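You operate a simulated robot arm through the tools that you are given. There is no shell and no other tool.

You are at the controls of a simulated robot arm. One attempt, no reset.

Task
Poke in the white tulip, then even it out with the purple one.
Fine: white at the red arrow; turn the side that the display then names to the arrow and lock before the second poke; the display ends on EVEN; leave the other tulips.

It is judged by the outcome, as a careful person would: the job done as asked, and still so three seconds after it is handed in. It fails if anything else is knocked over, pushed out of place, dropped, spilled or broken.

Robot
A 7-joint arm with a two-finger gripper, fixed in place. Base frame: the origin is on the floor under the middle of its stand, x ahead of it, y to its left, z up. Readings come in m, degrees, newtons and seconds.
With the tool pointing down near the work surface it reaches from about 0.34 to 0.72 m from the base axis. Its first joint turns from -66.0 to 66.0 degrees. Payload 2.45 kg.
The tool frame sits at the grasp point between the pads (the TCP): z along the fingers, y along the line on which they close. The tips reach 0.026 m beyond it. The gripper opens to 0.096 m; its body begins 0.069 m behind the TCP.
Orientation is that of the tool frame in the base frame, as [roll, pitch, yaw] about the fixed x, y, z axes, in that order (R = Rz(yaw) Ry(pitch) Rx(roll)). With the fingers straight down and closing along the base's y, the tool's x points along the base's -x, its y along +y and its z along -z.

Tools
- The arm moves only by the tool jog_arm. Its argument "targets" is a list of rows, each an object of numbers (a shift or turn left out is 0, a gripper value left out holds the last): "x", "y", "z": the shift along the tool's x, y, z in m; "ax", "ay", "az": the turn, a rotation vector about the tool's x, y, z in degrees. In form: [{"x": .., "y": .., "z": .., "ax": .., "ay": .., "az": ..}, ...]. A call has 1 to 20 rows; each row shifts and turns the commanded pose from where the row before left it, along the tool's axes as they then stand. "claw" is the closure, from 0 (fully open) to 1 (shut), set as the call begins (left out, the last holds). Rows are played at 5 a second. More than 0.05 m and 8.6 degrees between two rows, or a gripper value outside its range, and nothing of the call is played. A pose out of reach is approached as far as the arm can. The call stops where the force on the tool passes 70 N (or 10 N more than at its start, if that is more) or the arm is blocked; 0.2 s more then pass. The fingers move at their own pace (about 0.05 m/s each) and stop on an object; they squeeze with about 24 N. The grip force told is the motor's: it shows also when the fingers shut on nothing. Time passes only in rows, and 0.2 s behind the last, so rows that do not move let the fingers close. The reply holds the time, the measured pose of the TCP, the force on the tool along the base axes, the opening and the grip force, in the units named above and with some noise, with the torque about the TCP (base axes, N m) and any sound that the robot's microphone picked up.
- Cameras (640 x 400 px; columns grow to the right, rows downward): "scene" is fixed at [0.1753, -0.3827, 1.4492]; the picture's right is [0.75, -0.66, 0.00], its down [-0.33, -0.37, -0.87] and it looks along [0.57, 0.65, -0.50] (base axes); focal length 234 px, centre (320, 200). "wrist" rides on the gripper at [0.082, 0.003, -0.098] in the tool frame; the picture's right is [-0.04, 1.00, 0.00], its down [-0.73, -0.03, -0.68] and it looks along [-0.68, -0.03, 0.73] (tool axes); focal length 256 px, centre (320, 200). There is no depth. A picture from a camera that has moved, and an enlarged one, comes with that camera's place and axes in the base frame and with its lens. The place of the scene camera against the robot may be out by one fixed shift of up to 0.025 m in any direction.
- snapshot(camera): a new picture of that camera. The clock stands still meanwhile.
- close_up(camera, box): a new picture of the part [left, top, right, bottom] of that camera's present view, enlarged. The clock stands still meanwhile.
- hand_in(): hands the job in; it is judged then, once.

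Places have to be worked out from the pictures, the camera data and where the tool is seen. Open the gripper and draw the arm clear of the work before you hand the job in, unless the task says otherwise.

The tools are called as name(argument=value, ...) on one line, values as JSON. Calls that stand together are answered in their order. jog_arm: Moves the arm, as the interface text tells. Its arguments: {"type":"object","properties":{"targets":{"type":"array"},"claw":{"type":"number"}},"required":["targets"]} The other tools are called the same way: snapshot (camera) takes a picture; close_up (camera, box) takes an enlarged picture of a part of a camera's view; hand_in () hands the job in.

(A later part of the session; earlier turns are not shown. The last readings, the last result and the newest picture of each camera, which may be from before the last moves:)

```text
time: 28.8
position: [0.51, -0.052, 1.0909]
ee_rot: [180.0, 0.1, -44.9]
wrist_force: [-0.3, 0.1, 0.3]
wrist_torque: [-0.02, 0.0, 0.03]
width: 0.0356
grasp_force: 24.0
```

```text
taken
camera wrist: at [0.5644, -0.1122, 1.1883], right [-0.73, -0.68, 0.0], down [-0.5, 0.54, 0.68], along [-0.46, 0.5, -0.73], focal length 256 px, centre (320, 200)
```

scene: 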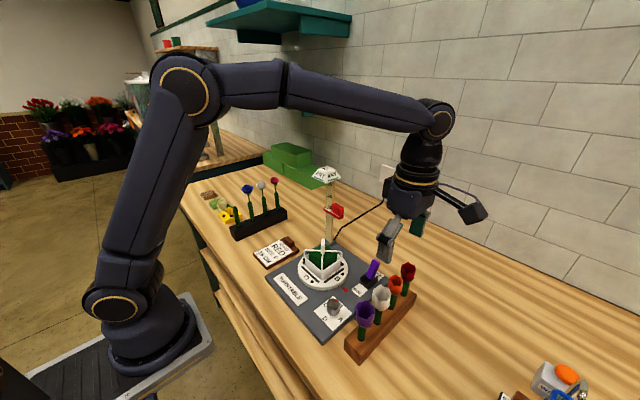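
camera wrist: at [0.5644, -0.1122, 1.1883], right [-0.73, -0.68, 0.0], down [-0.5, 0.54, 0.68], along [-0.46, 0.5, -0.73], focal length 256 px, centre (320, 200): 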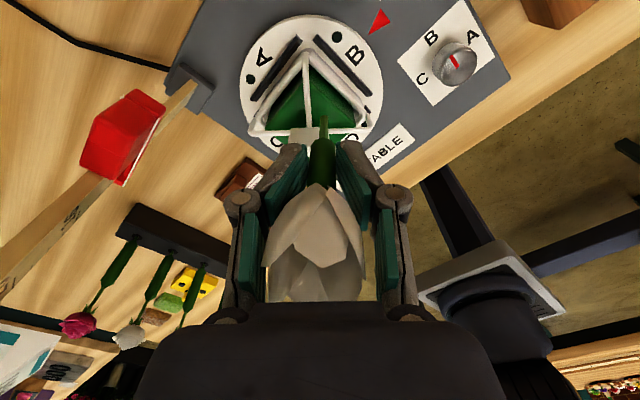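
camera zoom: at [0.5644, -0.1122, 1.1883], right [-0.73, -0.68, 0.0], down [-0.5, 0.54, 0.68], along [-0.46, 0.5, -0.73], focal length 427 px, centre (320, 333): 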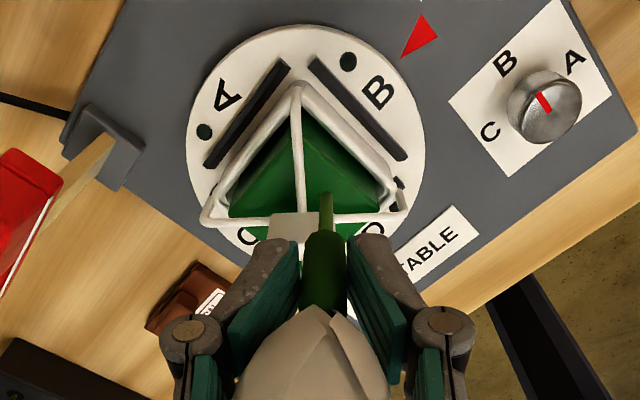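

The rotation works: the fingers now run parallel to the grip plate. I'll zoom to see where the tip sits over the foam.

close_up(camera="wrist", box=[240, 30, 390, 150])

close_up(camera="scene", box=[310, 230, 350, 270])

```text
3.33 times, centred on (315, 90) of wrist
camera zoom: at [0.5644, -0.1122, 1.1883], right [-0.73, -0.68, 0.0], down [-0.5, 0.54, 0.68], along [-0.46, 0.5, -0.73], focal length 853 px, centre (337, 567)
```

zoom: 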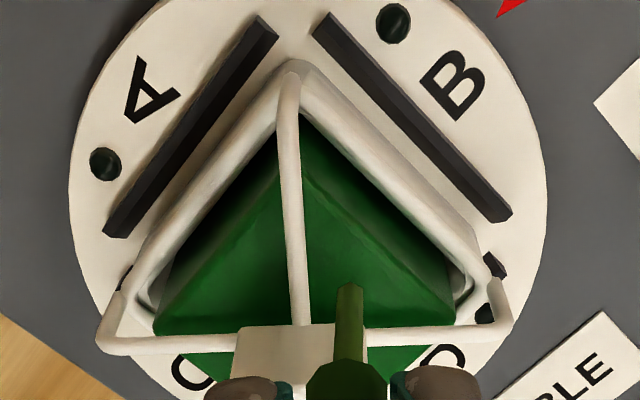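

```text
10.00 times, centred on (330, 250) of scene
camera zoom: at [0.1753, -0.3827, 1.4492], right [0.75, -0.66, 0.0], down [-0.33, -0.37, -0.87], along [0.57, 0.65, -0.5], focal length 2342 px, centre (220, -300)
```

zoom: 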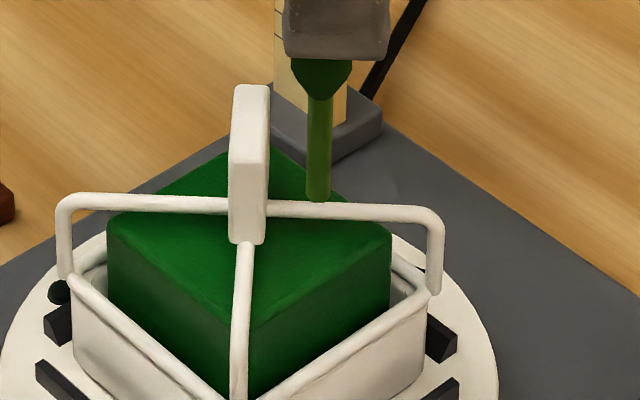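

Tip is ~21 mm above the foam at about (+5, -21) mm from its centre, and the fingers clear the grip plate by ~3 mm. I'll nudge 1.5 mm outward and descend again in small steps past contact.

jog_arm(targets=[{"x": 0.0015}, {"z": 0.006}, {"z": 0.006}, {"z": 0.006}, {"z": 0.004}, {"z": 0.003}, {"z": 0.003}, {"z": 0.003}, {}])

close_up(camera="scene", box=[305, 220, 355, 270])

close_up(camera="wrist", box=[220, 30, 400, 270])

```text
time: 30.8
position: [0.5094, -0.0535, 1.0601]
ee_rot: [-179.8, -0.1, -45.1]
wrist_force: [-0.3, 0.4, 17.5]
wrist_torque: [0.1, -0.01, 0.0]
width: 0.0272
grasp_force: 23.7
```

```text
8.00 times, centred on (330, 245) of scene
camera zoom: at [0.175, -0.3827, 1.4493], right [0.75, -0.66, 0.0], down [-0.33, -0.37, -0.87], along [0.57, 0.65, -0.5], focal length 1874 px, centre (240, -160)
```

zoom: 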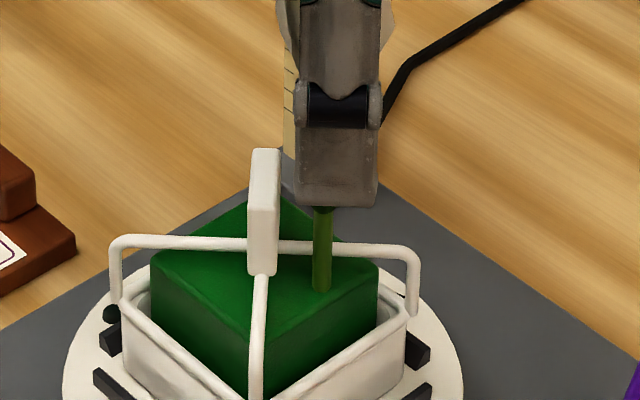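

```text
1.67 times, centred on (310, 150) of wrist
camera zoom: at [0.5649, -0.1133, 1.1582], right [-0.73, -0.68, 0.0], down [-0.5, 0.54, 0.68], along [-0.46, 0.5, -0.74], focal length 427 px, centre (337, 283)
```

zoom: 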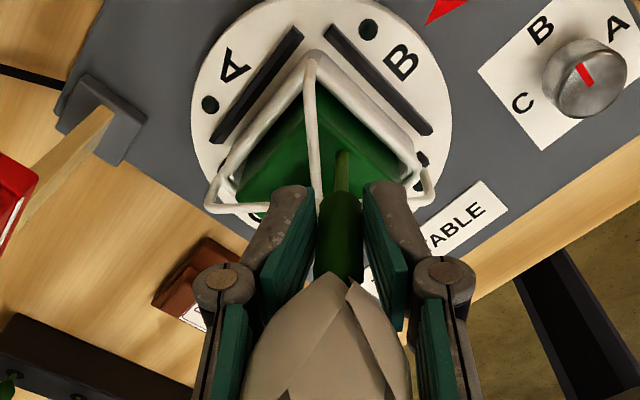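

Force is now 17.5 N and the tips have closed onto the sleeve, but the pick hasn't visibly entered yet. I'll press slightly further and check.

jog_arm(targets=[{"z": 0.002}, {"z": 0.002}, {}])

close_up(camera="scene", box=[305, 220, 355, 270])

close_up(camera="wrist", box=[270, 50, 390, 170])

```text
time: 31.6
position: [0.5111, -0.0547, 1.0587]
ee_rot: [-179.9, -0.2, -45.1]
wrist_force: [2.5, 0.1, 31.3]
wrist_torque: [0.09, -0.05, 0.0]
width: 0.0274
grasp_force: 24.2
```

```text
8.00 times, centred on (330, 245) of scene
camera zoom: at [0.1748, -0.3827, 1.4493], right [0.75, -0.66, 0.0], down [-0.33, -0.37, -0.87], along [0.57, 0.65, -0.5], focal length 1874 px, centre (240, -160)
```

zoom: 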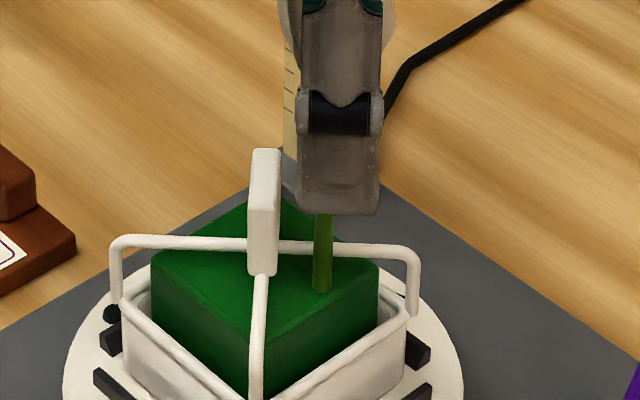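

```text
3.33 times, centred on (330, 110) of wrist
camera zoom: at [0.5655, -0.1134, 1.155], right [-0.73, -0.68, 0.0], down [-0.5, 0.54, 0.68], along [-0.46, 0.5, -0.74], focal length 853 px, centre (287, 500)
```

zoom: 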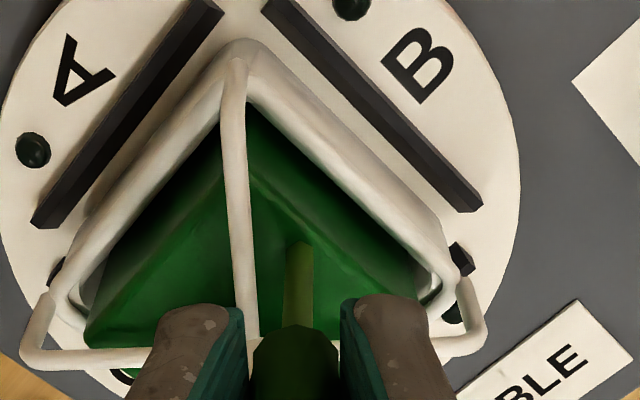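

Force rose to 31 N with the pick still outside, so the foam resists stiffly here. I'll hold still for a second to see whether it yields over time, and zoom at the tip.

jog_arm(targets=[{}, {}, {}, {}, {}])

close_up(camera="scene", box=[318, 240, 342, 264])

close_up(camera="wrist", box=[295, 80, 355, 140])

```text
time: 32.8
position: [0.5108, -0.0526, 1.0576]
ee_rot: [179.9, -0.1, -45.0]
wrist_force: [2.5, -0.5, 27.1]
wrist_torque: [0.08, -0.01, 0.01]
width: 0.0271
grasp_force: 23.7
```

```text
16.00 times, centred on (330, 252) of scene
camera zoom: at [0.1749, -0.3827, 1.4493], right [0.75, -0.66, 0.0], down [-0.33, -0.37, -0.87], along [0.57, 0.65, -0.5], focal length 3747 px, centre (160, -632)
```

zoom: 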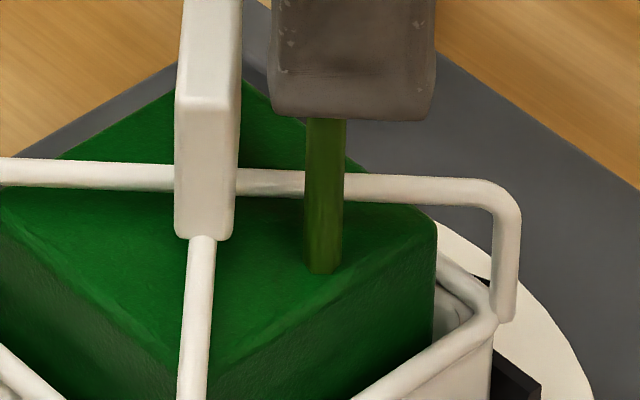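

```text
6.67 times, centred on (325, 110) of wrist
camera zoom: at [0.5653, -0.1133, 1.1544], right [-0.73, -0.68, 0.0], down [-0.5, 0.54, 0.68], along [-0.46, 0.5, -0.73], focal length 1707 px, centre (287, 800)
```

zoom: 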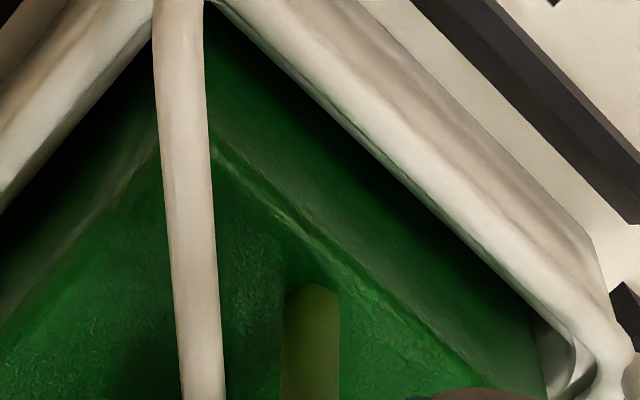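

Force decays only slightly and the pick stays on the surface. Let me look at the whole scene and the display for any hint before changing anything.

snapshot(camera="scene")

close_up(camera="scene", box=[280, 150, 380, 310])

snapshot(camera="wrist")

```text
taken
```

scene: 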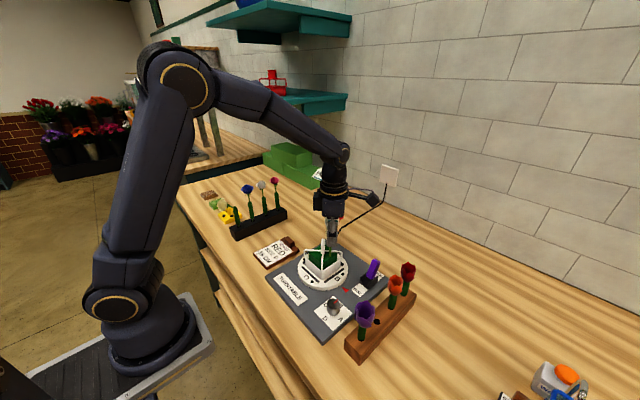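

```text
2.50 times, centred on (330, 230) of scene
camera zoom: at [0.1749, -0.3827, 1.4493], right [0.75, -0.66, 0.0], down [-0.33, -0.37, -0.87], along [0.57, 0.65, -0.5], focal length 586 px, centre (295, 125)
```

zoom: 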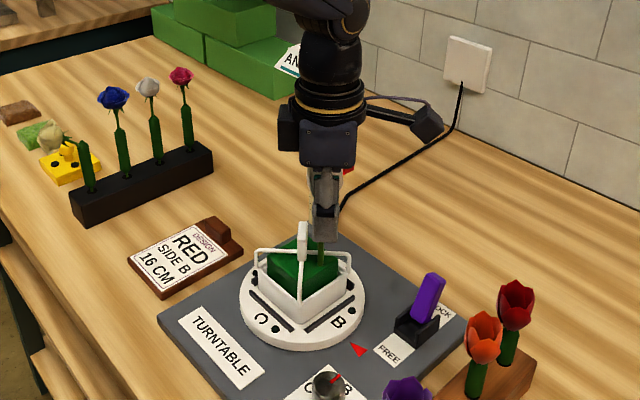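

```text
taken
camera wrist: at [0.5653, -0.1133, 1.1544], right [-0.73, -0.68, 0.0], down [-0.5, 0.54, 0.68], along [-0.46, 0.5, -0.73], focal length 256 px, centre (320, 200)
```

wrist: 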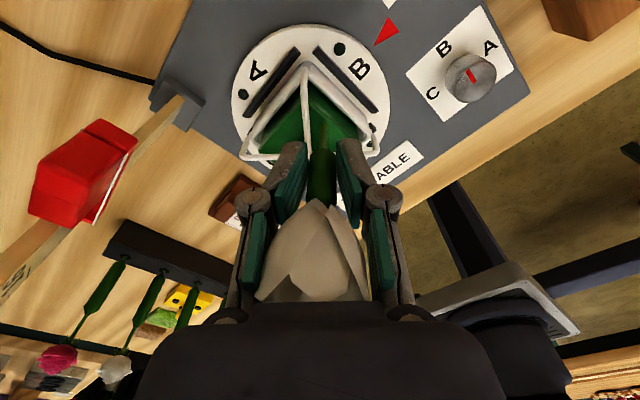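

Nothing else is disturbed and the display still seems unchanged. I'll press a bit more in 2 mm steps (well below the 70 N stop) to see if the foam gives way.

jog_arm(targets=[{"z": 0.002}, {"z": 0.002}, {}])

close_up(camera="scene", box=[310, 230, 350, 270])

close_up(camera="wrist", box=[270, 50, 390, 170])

```text
time: 33.6
position: [0.5101, -0.0539, 1.0548]
ee_rot: [-179.7, -0.5, -45.1]
wrist_force: [-4.6, 1.4, 55.2]
wrist_torque: [0.41, 0.0, 0.04]
width: 0.027
grasp_force: 24.6
```

```text
10.00 times, centred on (330, 250) of scene
camera zoom: at [0.1742, -0.3826, 1.4494], right [0.75, -0.66, 0.0], down [-0.33, -0.37, -0.87], along [0.57, 0.65, -0.49], focal length 2342 px, centre (220, -300)
```

zoom: 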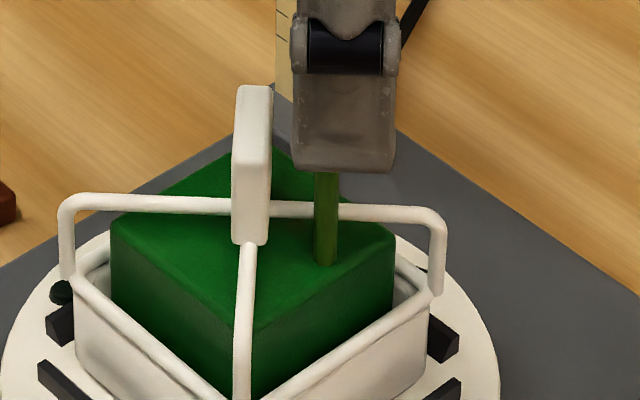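

```text
3.33 times, centred on (330, 110) of wrist
camera zoom: at [0.5649, -0.1133, 1.1539], right [-0.73, -0.68, -0.01], down [-0.5, 0.54, 0.67], along [-0.45, 0.5, -0.74], focal length 853 px, centre (287, 500)
```

zoom: 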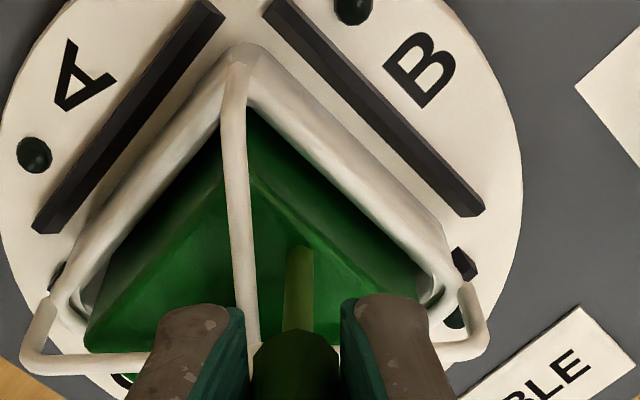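

At 55 N the spot behaves as solid, so forcing it is wrong. I'll back off, lift clear and study the foam surface at high zoom.

jog_arm(targets=[{"z": -0.006}, {"z": -0.008}, {"z": -0.02}, {"z": -0.03}, {"z": -0.02}, {}])

close_up(camera="scene", box=[308, 232, 348, 272])

close_up(camera="wrist", box=[255, 0, 375, 120])

snapshot(camera="wrist")

```text
time: 35.0
position: [0.5098, -0.0529, 1.1358]
ee_rot: [179.9, 0.0, -44.9]
wrist_force: [-0.9, -1.2, 0.0]
wrist_torque: [-0.02, -0.01, -0.03]
width: 0.0274
grasp_force: 23.7
```

```text
10.00 times, centred on (328, 252) of scene
camera zoom: at [0.1753, -0.3827, 1.4492], right [0.75, -0.66, 0.0], down [-0.33, -0.37, -0.87], along [0.57, 0.65, -0.5], focal length 2342 px, centre (240, -320)
```

zoom: 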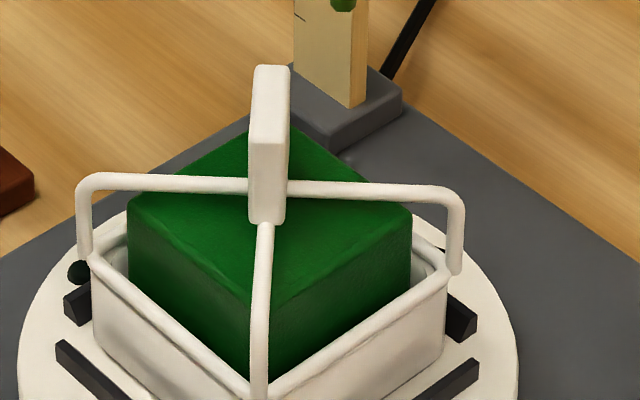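

```text
3.33 times, centred on (315, 60) of wrist
camera zoom: at [0.5647, -0.113, 1.2328], right [-0.73, -0.68, 0.0], down [-0.5, 0.54, 0.68], along [-0.46, 0.5, -0.73], focal length 853 px, centre (337, 667)
```

zoom: 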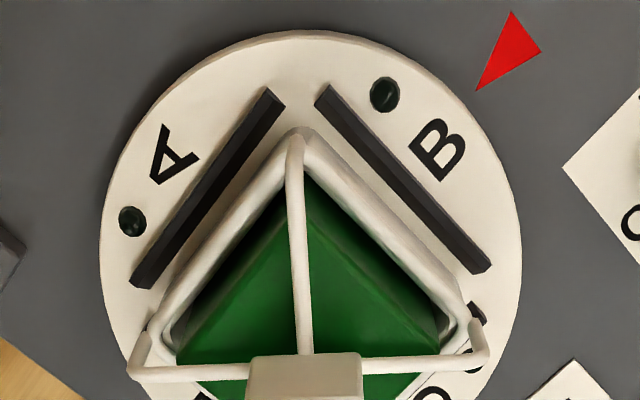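

```text
taken
camera wrist: at [0.5647, -0.113, 1.2328], right [-0.73, -0.68, 0.0], down [-0.5, 0.54, 0.68], along [-0.46, 0.5, -0.73], focal length 256 px, centre (320, 200)
```

wrist: 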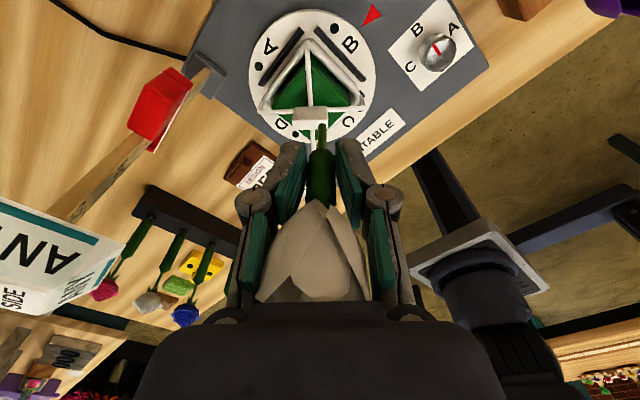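

No holes are visible on the foam. My contact spots were ~5 mm off the arrow line in x, so I'll re-aim at the arrow line itself; first I'll measure how the tulip now sits in the fingers.

close_up(camera="wrist", box=[260, 60, 380, 220])

close_up(camera="scene", box=[300, 170, 370, 270])

```text
2.50 times, centred on (320, 140) of wrist
camera zoom: at [0.5647, -0.113, 1.2328], right [-0.73, -0.68, 0.0], down [-0.5, 0.54, 0.68], along [-0.46, 0.5, -0.73], focal length 640 px, centre (320, 350)
```

zoom: 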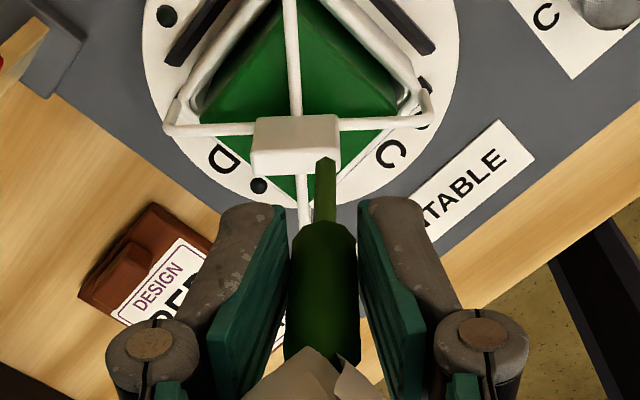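

```text
4.00 times, centred on (335, 220) of scene
camera zoom: at [0.1753, -0.3827, 1.4492], right [0.75, -0.66, 0.0], down [-0.33, -0.37, -0.87], along [0.57, 0.65, -0.5], focal length 937 px, centre (260, 120)
```

zoom: 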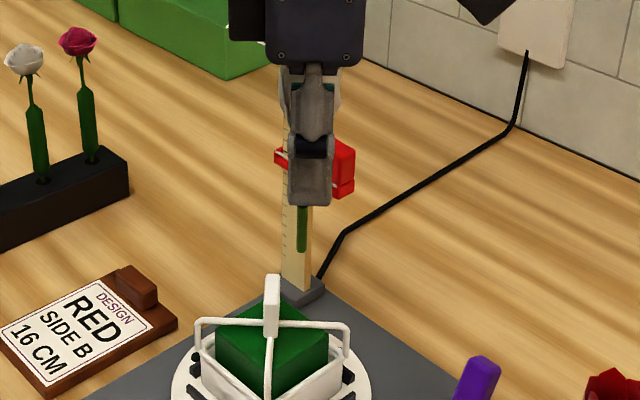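

The sleeve is now firmly clamped between the fingertips, tip ~75 mm below the TCP. I'll tilt the tool 6° outward for clearance from the grip plate, shift the tip onto the arrow line (≈(0, -18) mm from foam centre), and descend to just above the foam.

jog_arm(targets=[{"ay": -3, "x": 0.004}, {"ay": -3, "x": 0.004}, {"x": -0.006, "y": 0.003}, {"z": 0.0199, "x": 0.0021}, {"z": 0.0199, "x": 0.0021}, {"z": 0.0199, "x": 0.0021}, {"z": 0.0085, "x": 0.0009}, {}])

close_up(camera="wrist", box=[240, 30, 390, 150])

close_up(camera="scene", box=[310, 230, 350, 270])

```text
time: 36.8
position: [0.5086, -0.0577, 1.0664]
ee_rot: [179.9, 6.0, -45.1]
wrist_force: [0.0, -0.3, 0.2]
wrist_torque: [0.02, 0.0, -0.05]
width: 0.027
grasp_force: 23.9
```

```text
3.33 times, centred on (315, 90) of wrist
camera zoom: at [0.5702, -0.1242, 1.1554], right [-0.73, -0.68, 0.0], down [-0.44, 0.49, 0.75], along [-0.51, 0.55, -0.66], focal length 853 px, centre (337, 567)
```

zoom: 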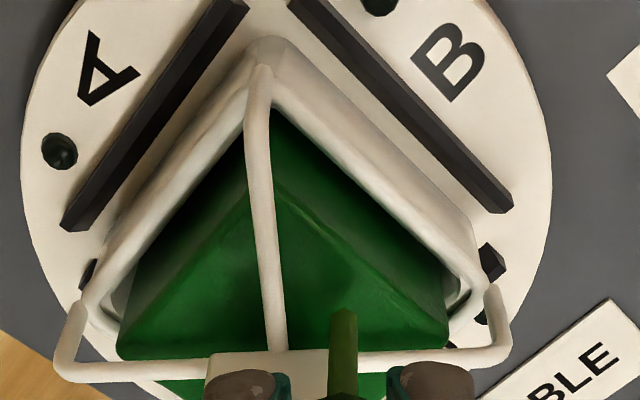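

```text
10.00 times, centred on (330, 250) of scene
camera zoom: at [0.1753, -0.3827, 1.4492], right [0.75, -0.66, 0.0], down [-0.33, -0.37, -0.87], along [0.57, 0.65, -0.5], focal length 2342 px, centre (220, -300)
```

zoom: 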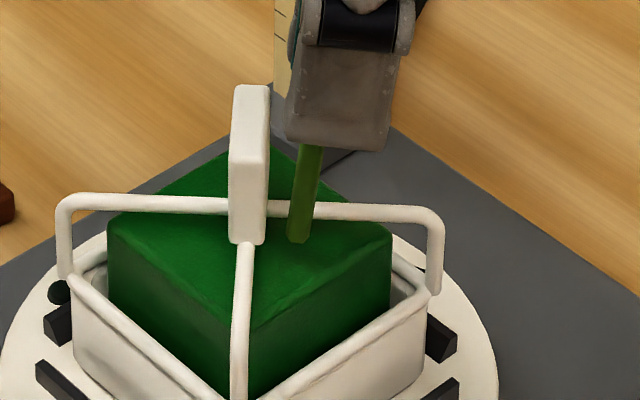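

The tip is now on the arrow line, about (0, -19) mm from the foam centre and ~1 cm above it. I'll push down along the stem in small steps and watch the force.

jog_arm(targets=[{"z": 0.004}, {"z": 0.004}, {"z": 0.003}, {"z": 0.002}, {}])

close_up(camera="scene", box=[310, 230, 350, 270])

```text
time: 38.0
position: [0.5082, -0.054, 1.0546]
ee_rot: [179.9, 6.0, -45.0]
wrist_force: [0.5, -0.4, 1.3]
wrist_torque: [0.02, 0.02, 0.02]
width: 0.0271
grasp_force: 24.1
```

```text
10.00 times, centred on (330, 250) of scene
camera zoom: at [0.1753, -0.3827, 1.4492], right [0.75, -0.66, 0.0], down [-0.33, -0.37, -0.87], along [0.57, 0.65, -0.5], focal length 2342 px, centre (220, -300)
```

zoom: 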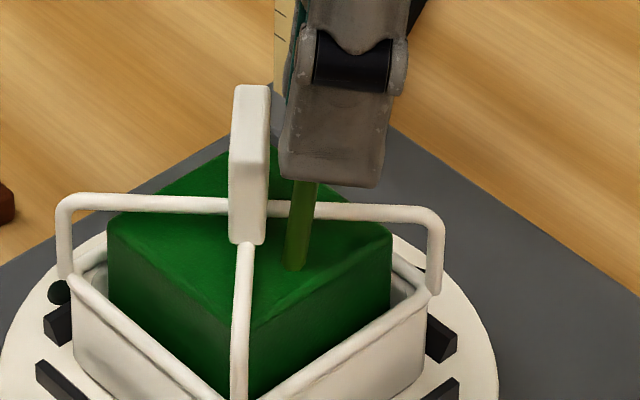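

Just touching (1.3 N). Continue in small steps.

jog_arm(targets=[{"z": 0.002}, {"z": 0.002}, {}])

close_up(camera="scene", box=[310, 230, 350, 270])

```text
time: 38.8
position: [0.5075, -0.0559, 1.0509]
ee_rot: [180.0, 6.0, -45.0]
wrist_force: [0.9, 0.5, 0.0]
wrist_torque: [0.03, 0.02, 0.0]
width: 0.0267
grasp_force: 24.1
```

```text
10.00 times, centred on (330, 250) of scene
camera zoom: at [0.1753, -0.3827, 1.4492], right [0.75, -0.66, 0.0], down [-0.33, -0.37, -0.87], along [0.57, 0.65, -0.5], focal length 2342 px, centre (220, -300)
```

zoom: 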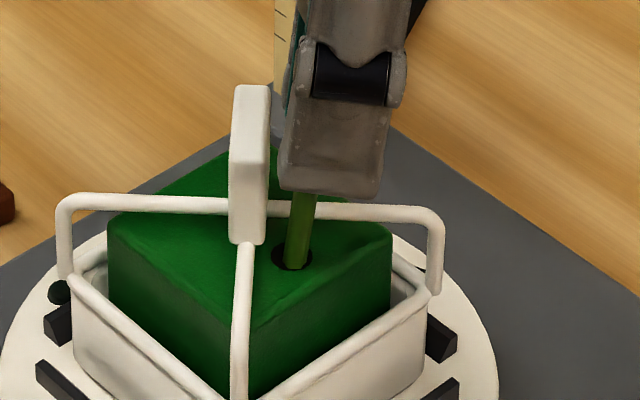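

A dark hole opened around the pick and the force dropped to ~0: it's going in right on the arrow line. I'll continue inward along the stem in small steps, watching clearance to the grip plate.

jog_arm(targets=[{"z": 0.002}, {"z": 0.002}, {"z": 0.002}, {"z": 0.002}, {}])

close_up(camera="scene", box=[310, 230, 350, 270])

close_up(camera="wrist", box=[270, 50, 390, 170])

```text
time: 40.0
position: [0.5075, -0.054, 1.0421]
ee_rot: [180.0, 6.1, -45.1]
wrist_force: [0.1, 1.7, 1.7]
wrist_torque: [0.1, -0.01, -0.03]
width: 0.027
grasp_force: 24.0
```

```text
10.00 times, centred on (330, 250) of scene
camera zoom: at [0.1753, -0.3827, 1.4492], right [0.75, -0.66, 0.0], down [-0.33, -0.37, -0.87], along [0.57, 0.65, -0.5], focal length 2342 px, centre (220, -300)
```

zoom: 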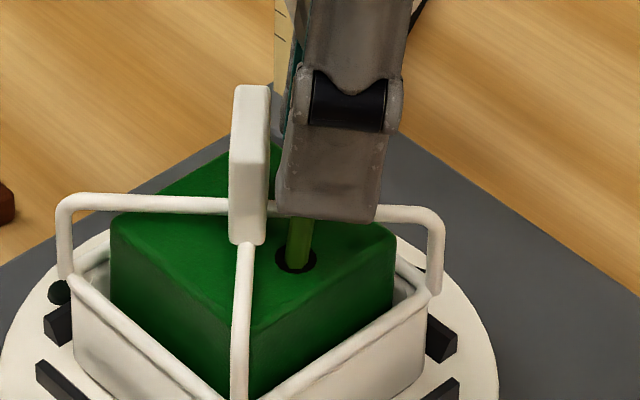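

```text
3.33 times, centred on (330, 110) of wrist
camera zoom: at [0.5691, -0.1226, 1.1309], right [-0.73, -0.68, 0.0], down [-0.45, 0.49, 0.75], along [-0.51, 0.55, -0.66], focal length 853 px, centre (287, 500)
```

zoom: 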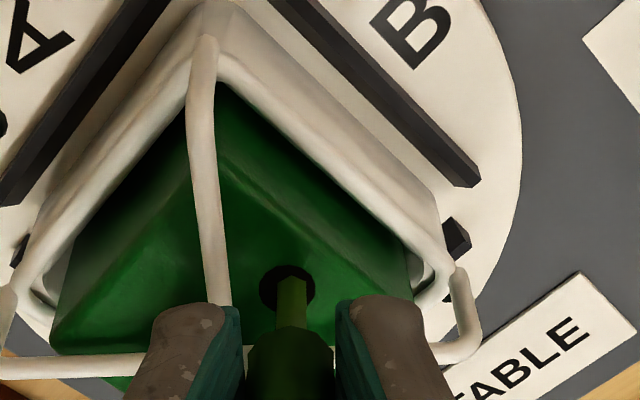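

Both views show the pick centred in the hole, ~12 mm deep, fingers ~2.5 mm from the grip plate. I'll go 4 mm deeper.

jog_arm(targets=[{"z": 0.002}, {"z": 0.002}, {}])

close_up(camera="scene", box=[310, 230, 350, 270])

close_up(camera="wrist", box=[250, 50, 390, 240])

```text
time: 40.8
position: [0.5067, -0.055, 1.0402]
ee_rot: [-180.0, 6.0, -45.0]
wrist_force: [0.0, 2.3, 2.9]
wrist_torque: [0.2, -0.02, -0.06]
width: 0.027
grasp_force: 24.1
```

```text
10.00 times, centred on (330, 250) of scene
camera zoom: at [0.1752, -0.3827, 1.4493], right [0.75, -0.66, 0.0], down [-0.33, -0.37, -0.87], along [0.57, 0.65, -0.5], focal length 2342 px, centre (220, -300)
```

zoom: 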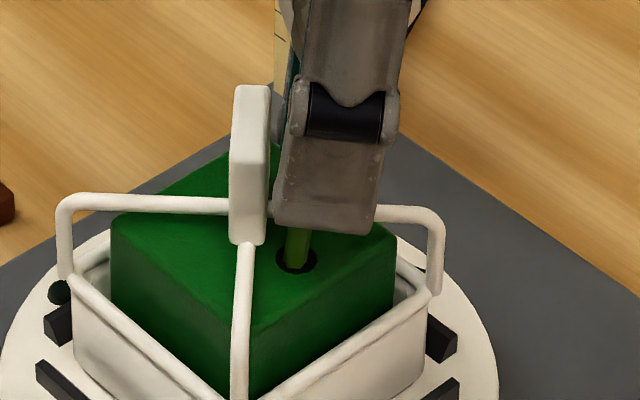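

```text
2.11 times, centred on (320, 145) of wrist
camera zoom: at [0.5687, -0.1221, 1.1271], right [-0.73, -0.68, 0.0], down [-0.45, 0.49, 0.75], along [-0.51, 0.55, -0.66], focal length 539 px, centre (320, 316)
```

zoom: 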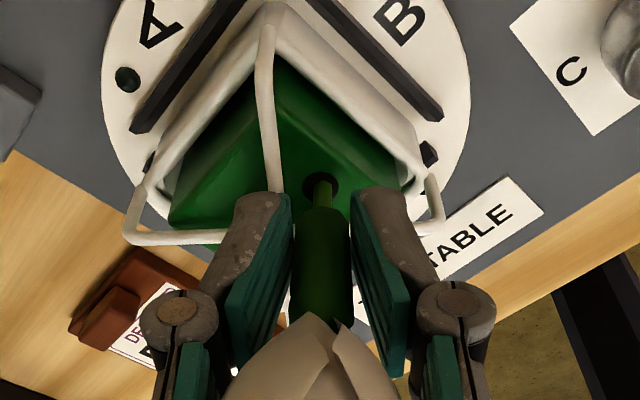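

The pick is ~16 mm deep with almost no axial resistance and the fingers are ~1 mm from the grip plate, so I'll open partway here and let the tulip settle down the hole between the fingers.

jog_arm(targets=[{}, {}, {}, {}], claw=0.42)

close_up(camera="scene", box=[300, 205, 360, 275])

close_up(camera="wrist", box=[220, 30, 420, 300])

```text
time: 41.8
position: [0.5073, -0.055, 1.0385]
ee_rot: [-179.9, 6.0, -45.1]
wrist_force: [0.0, -0.8, 0.8]
wrist_torque: [-0.01, -0.01, -0.03]
width: 0.0559
grasp_force: 0.1
```

```text
5.71 times, centred on (330, 240) of scene
camera zoom: at [0.1753, -0.3827, 1.4492], right [0.75, -0.66, 0.0], down [-0.33, -0.37, -0.87], along [0.57, 0.65, -0.5], focal length 1338 px, centre (263, -29)
```

zoom: 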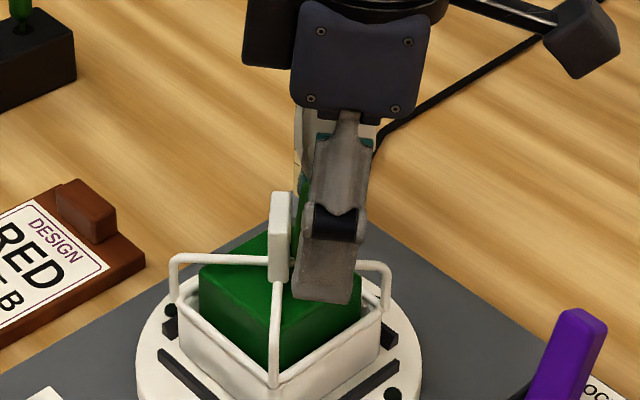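

```text
1.48 times, centred on (320, 165) of wrist
camera zoom: at [0.5687, -0.1222, 1.1272], right [-0.73, -0.68, 0.0], down [-0.45, 0.49, 0.75], along [-0.51, 0.55, -0.66], focal length 379 px, centre (320, 252)
```

zoom: 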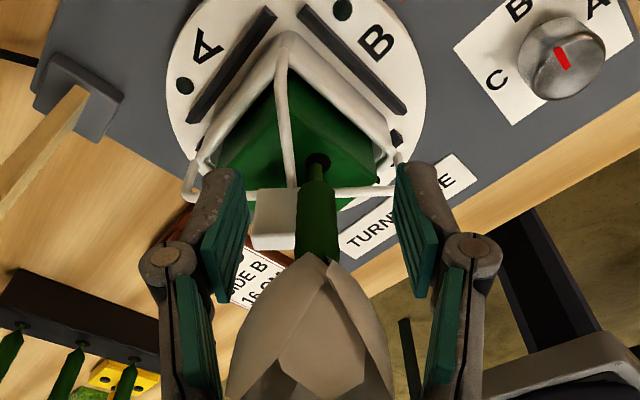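

The tulip stands on its own in the hole. I'll open the fingers fully a bit and withdraw straight back along the tool axis.

jog_arm(targets=[{"z": -0.01}, {"z": -0.015}, {"z": -0.02}, {"z": -0.025}, {"z": -0.03}, {"z": -0.03}, {}], claw=0.3)

close_up(camera="scene", box=[290, 150, 380, 290])

snapshot(camera="wrist")

```text
time: 43.4
position: [0.5171, -0.067, 1.1682]
ee_rot: [-180.0, 6.0, -44.9]
wrist_force: [-0.3, -0.4, 1.0]
wrist_torque: [0.02, 0.04, 0.01]
width: 0.0671
grasp_force: 0.1
```

```text
2.86 times, centred on (335, 220) of scene
camera zoom: at [0.1753, -0.3827, 1.4492], right [0.75, -0.66, 0.0], down [-0.33, -0.37, -0.87], along [0.57, 0.65, -0.5], focal length 669 px, centre (277, 143)
```

zoom: 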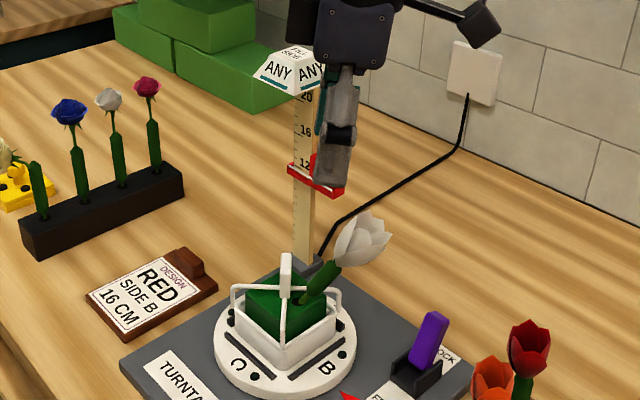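

```text
taken
camera wrist: at [0.5793, -0.1327, 1.2566], right [-0.73, -0.68, 0.0], down [-0.45, 0.49, 0.75], along [-0.51, 0.55, -0.66], focal length 256 px, centre (320, 200)
```

wrist: 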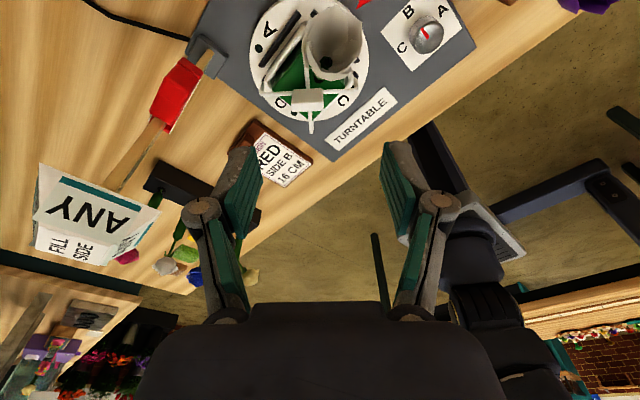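

The tulip stayed in the hole but leans outward and the display still says ANY, so it isn't seated yet. Let me look closely before regripping the head.

close_up(camera="scene", box=[305, 215, 365, 275])

close_up(camera="wrist", box=[240, 0, 400, 140])

```text
6.67 times, centred on (335, 245) of scene
camera zoom: at [0.1753, -0.3827, 1.4492], right [0.75, -0.66, 0.0], down [-0.33, -0.37, -0.87], along [0.57, 0.65, -0.5], focal length 1561 px, centre (220, -100)
```

zoom: 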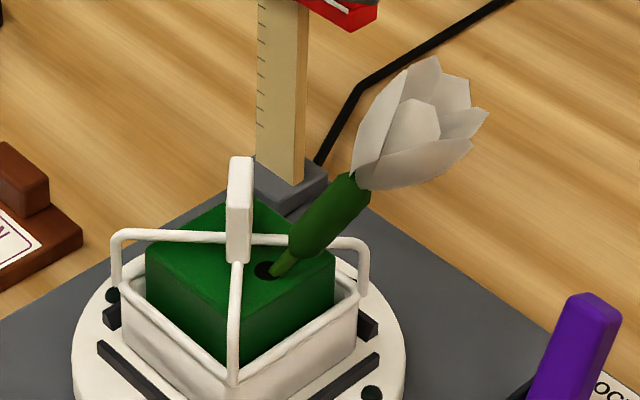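

```text
2.86 times, centred on (320, 70) of wrist
camera zoom: at [0.5793, -0.1327, 1.2566], right [-0.73, -0.68, 0.0], down [-0.45, 0.49, 0.75], along [-0.51, 0.55, -0.66], focal length 731 px, centre (320, 571)
```

zoom: 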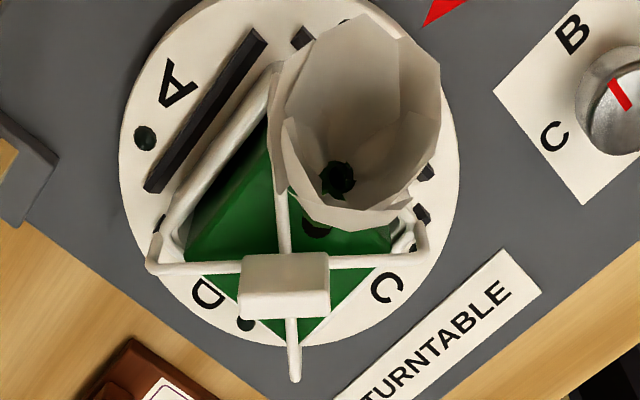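

The tulip leans ~34° outward with its pick still in the hole. I'll tilt the tool to ~26° outward, back off along that line with the fingers fully open, and line up on the head so I can grip it, straighten it and seat it.

jog_arm(targets=[{"z": -0.01}, {"ay": -5}, {"ay": -5}, {"ay": -5}, {"ay": -5}, {"x": 0.0336, "y": 0.00275, "z": -0.009}, {"x": 0.0336, "y": 0.00275, "z": -0.009}, {}, {}], claw=0)

snapshot(camera="wrist")

close_up(camera="scene", box=[290, 150, 430, 290])

```text
time: 45.4
position: [0.5628, -0.117, 1.1648]
ee_rot: [-179.9, 26.0, -45.1]
wrist_force: [-0.2, 0.2, -0.4]
wrist_torque: [0.03, 0.01, 0.02]
width: 0.0961
grasp_force: 0.0
```

```text
taken
camera wrist: at [0.6426, -0.202, 1.2163], right [-0.73, -0.68, 0.02], down [-0.23, 0.28, 0.93], along [-0.64, 0.68, -0.36], focal length 256 px, centre (320, 200)
```

wrist: 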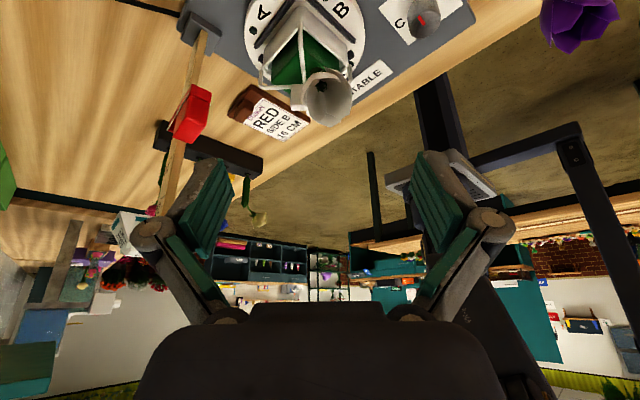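

```text
2.86 times, centred on (360, 220) of scene
camera zoom: at [0.1753, -0.3827, 1.4492], right [0.75, -0.66, 0.0], down [-0.33, -0.37, -0.87], along [0.57, 0.65, -0.5], focal length 669 px, centre (206, 143)
```

zoom: 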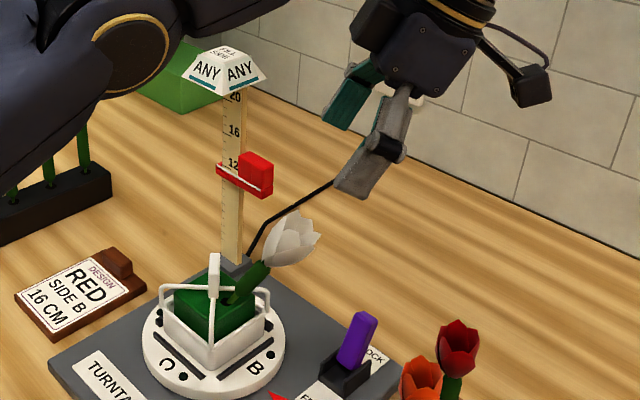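

The head centre is at ≈(0.5375, -0.0995, 1.079) and lines up well with the tool. I'll advance along the tool axis with open fingers around the head.

jog_arm(targets=[{"x": 0.0083, "y": 0.0021, "z": 0.02}, {"z": 0.025}, {"z": 0.025}, {"z": 0.02}, {"z": 0.017}, {}, {}], claw=0)

snapshot(camera="wrist")

close_up(camera="scene", box=[300, 170, 400, 290])

```text
time: 47.0
position: [0.5319, -0.0922, 1.0667]
ee_rot: [179.9, 26.0, -44.9]
wrist_force: [0.3, -0.6, 0.6]
wrist_torque: [0.0, -0.02, 0.02]
width: 0.0963
grasp_force: 0.0
```

```text
taken
camera wrist: at [0.6108, -0.1767, 1.118], right [-0.73, -0.68, 0.02], down [-0.24, 0.28, 0.93], along [-0.64, 0.68, -0.36], focal length 256 px, centre (320, 200)
```

wrist: 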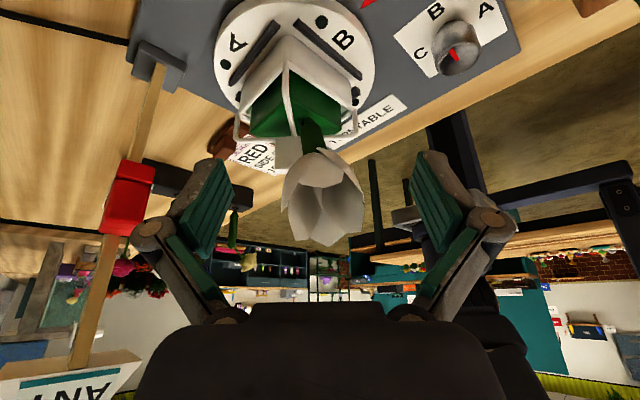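

```text
3.33 times, centred on (350, 230) of scene
camera zoom: at [0.1753, -0.3827, 1.4492], right [0.75, -0.66, 0.0], down [-0.33, -0.37, -0.87], along [0.57, 0.65, -0.5], focal length 781 px, centre (220, 100)
```

zoom: 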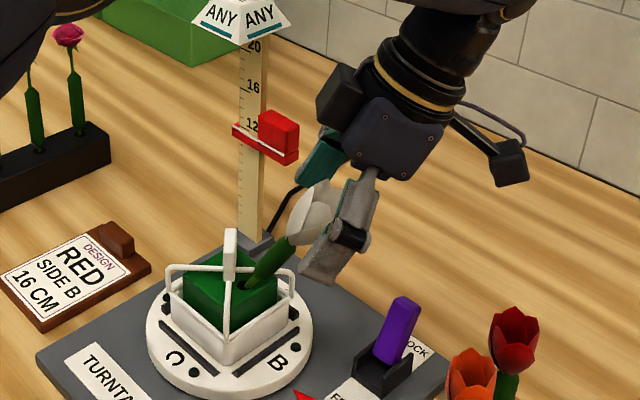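

Fingers straddle the head without contact; the scene view suggests the head axis is ~8 mm inward of the pads' centre. I'll shift in by 7 mm and then close on the head.

jog_arm(targets=[{"x": -0.0035}, {"x": -0.0035}, {}])

close_up(camera="scene", box=[315, 210, 365, 260])

close_up(camera="wrist", box=[220, 60, 420, 260])

```text
time: 47.8
position: [0.5281, -0.0861, 1.0692]
ee_rot: [-180.0, 26.1, -45.1]
wrist_force: [-0.2, 0.0, -0.3]
wrist_torque: [0.0, 0.0, 0.0]
width: 0.096
grasp_force: 0.1
```

```text
8.00 times, centred on (340, 235) of scene
camera zoom: at [0.1753, -0.3827, 1.4492], right [0.75, -0.66, 0.0], down [-0.33, -0.37, -0.87], along [0.57, 0.65, -0.5], focal length 1874 px, centre (160, -80)
```

zoom: 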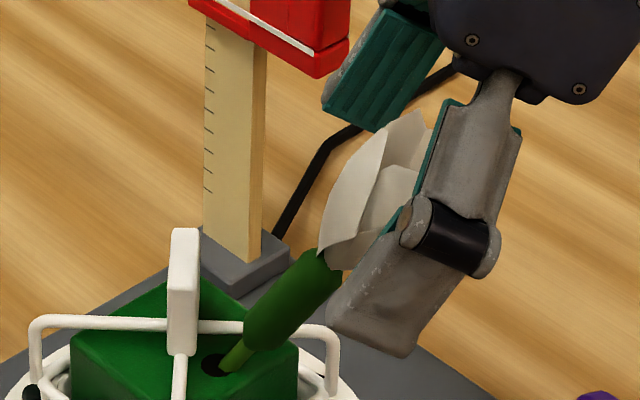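

```text
2.00 times, centred on (320, 160) of wrist
camera zoom: at [0.607, -0.172, 1.1206], right [-0.73, -0.68, 0.02], down [-0.24, 0.28, 0.93], along [-0.64, 0.68, -0.36], focal length 512 px, centre (320, 280)
```

zoom: 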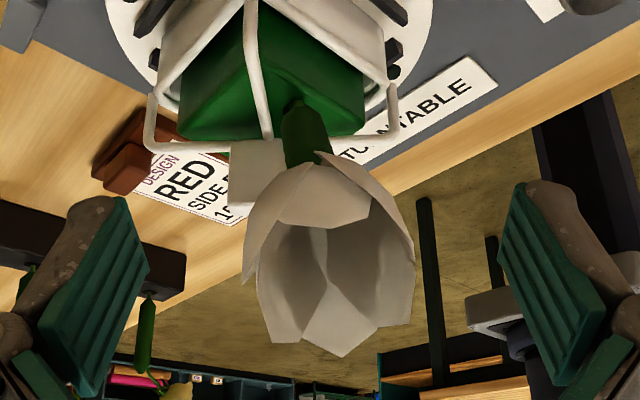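

TCP projects onto the middle of the head, so I'll close on it now.

jog_arm(targets=[{}, {}, {}, {}, {}, {}, {}], claw=1)

close_up(camera="scene", box=[315, 210, 365, 260])

close_up(camera="wrist", box=[220, 60, 420, 260])

```text
time: 49.4
position: [0.5274, -0.0872, 1.069]
ee_rot: [180.0, 26.0, -45.1]
wrist_force: [-0.3, -1.5, 0.9]
wrist_torque: [-0.11, 0.0, 0.03]
width: 0.037
grasp_force: 23.8
```

```text
8.00 times, centred on (340, 235) of scene
camera zoom: at [0.1752, -0.3828, 1.4492], right [0.75, -0.66, 0.0], down [-0.33, -0.37, -0.87], along [0.57, 0.65, -0.5], focal length 1874 px, centre (160, -80)
```

zoom: 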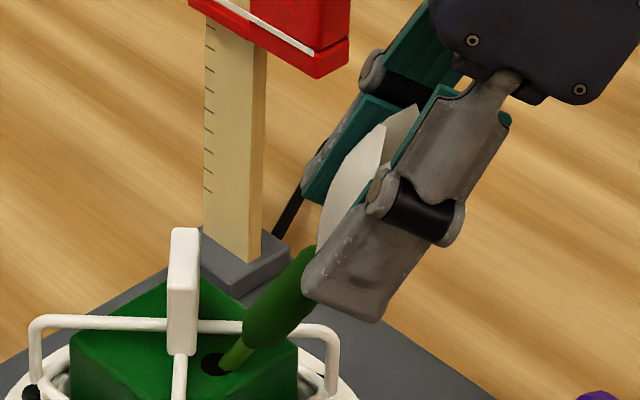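

```text
2.00 times, centred on (320, 160) of wrist
camera zoom: at [0.607, -0.1721, 1.1205], right [-0.73, -0.68, 0.02], down [-0.24, 0.28, 0.93], along [-0.64, 0.68, -0.36], focal length 512 px, centre (320, 280)
```

zoom: 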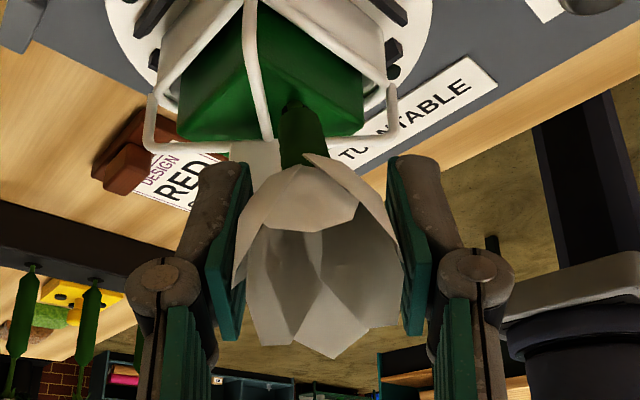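

The head is held (37 mm). I'll swing the tool and tulip upright together, pivoting about the hole, in small steps.

jog_arm(targets=[{"x": -0.00675, "y": -0.0015, "ay": 3.33}, {"x": -0.00672, "y": -0.0015, "ay": 3.33}, {"x": -0.0067, "y": -0.0015, "ay": 3.33}, {}])

close_up(camera="scene", box=[310, 210, 360, 260])

close_up(camera="wrist", box=[220, 40, 420, 260])

```text
time: 50.4
position: [0.5182, -0.0709, 1.0765]
ee_rot: [-179.9, 16.0, -45.0]
wrist_force: [0.5, -1.1, 0.3]
wrist_torque: [-0.14, -0.01, 0.01]
width: 0.037
grasp_force: 23.7
```

```text
8.00 times, centred on (335, 235) of scene
camera zoom: at [0.1753, -0.3828, 1.4492], right [0.75, -0.66, 0.0], down [-0.33, -0.37, -0.87], along [0.57, 0.65, -0.5], focal length 1874 px, centre (200, -80)
```

zoom: 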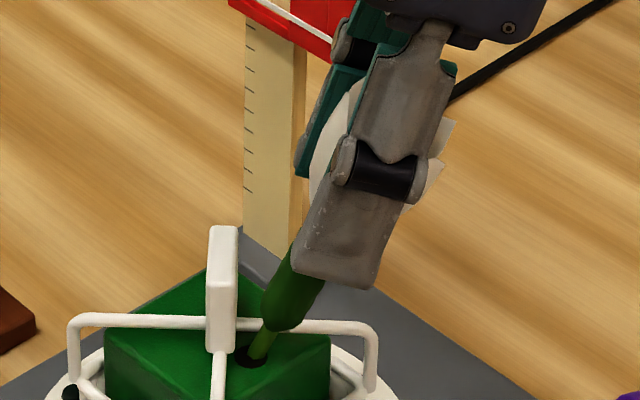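

```text
1.82 times, centred on (320, 150) of wrist
camera zoom: at [0.5897, -0.1474, 1.1476], right [-0.73, -0.68, 0.01], down [-0.35, 0.39, 0.85], along [-0.58, 0.62, -0.52], focal length 465 px, centre (320, 291)
```

zoom: 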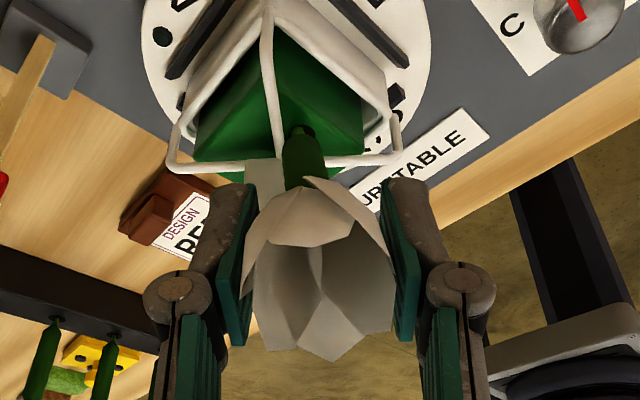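

The tulip follows, still leaning ~25°. I'll continue three more steps.

jog_arm(targets=[{"x": -0.00675, "y": -0.0015, "ay": 3.33}, {"x": -0.00672, "y": -0.001, "ay": 3.33, "z": 0.0002}, {"x": -0.0067, "y": -0.001, "ay": 3.33, "z": 0.0002}, {}])

close_up(camera="scene", box=[310, 210, 360, 260])

close_up(camera="wrist", box=[220, 40, 420, 260])

```text
time: 51.4
position: [0.5069, -0.0547, 1.0813]
ee_rot: [-180.0, 5.9, -45.0]
wrist_force: [0.9, -1.7, 0.3]
wrist_torque: [-0.3, 0.04, 0.01]
width: 0.0368
grasp_force: 24.1
```

```text
8.00 times, centred on (335, 235) of scene
camera zoom: at [0.1753, -0.3828, 1.4492], right [0.75, -0.66, 0.0], down [-0.33, -0.37, -0.87], along [0.57, 0.65, -0.5], focal length 1874 px, centre (200, -80)
```

zoom: 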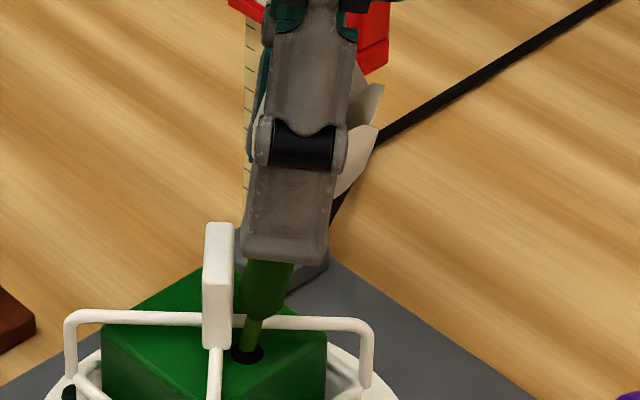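

```text
1.82 times, centred on (320, 150) of wrist
camera zoom: at [0.5687, -0.1213, 1.1693], right [-0.73, -0.68, 0.0], down [-0.45, 0.49, 0.75], along [-0.51, 0.55, -0.66], focal length 465 px, centre (320, 291)
```

zoom: 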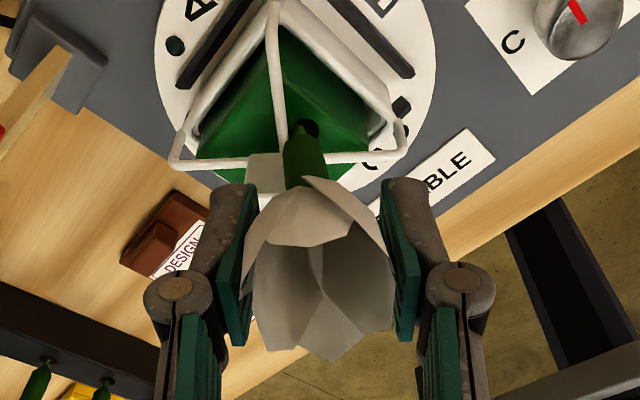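

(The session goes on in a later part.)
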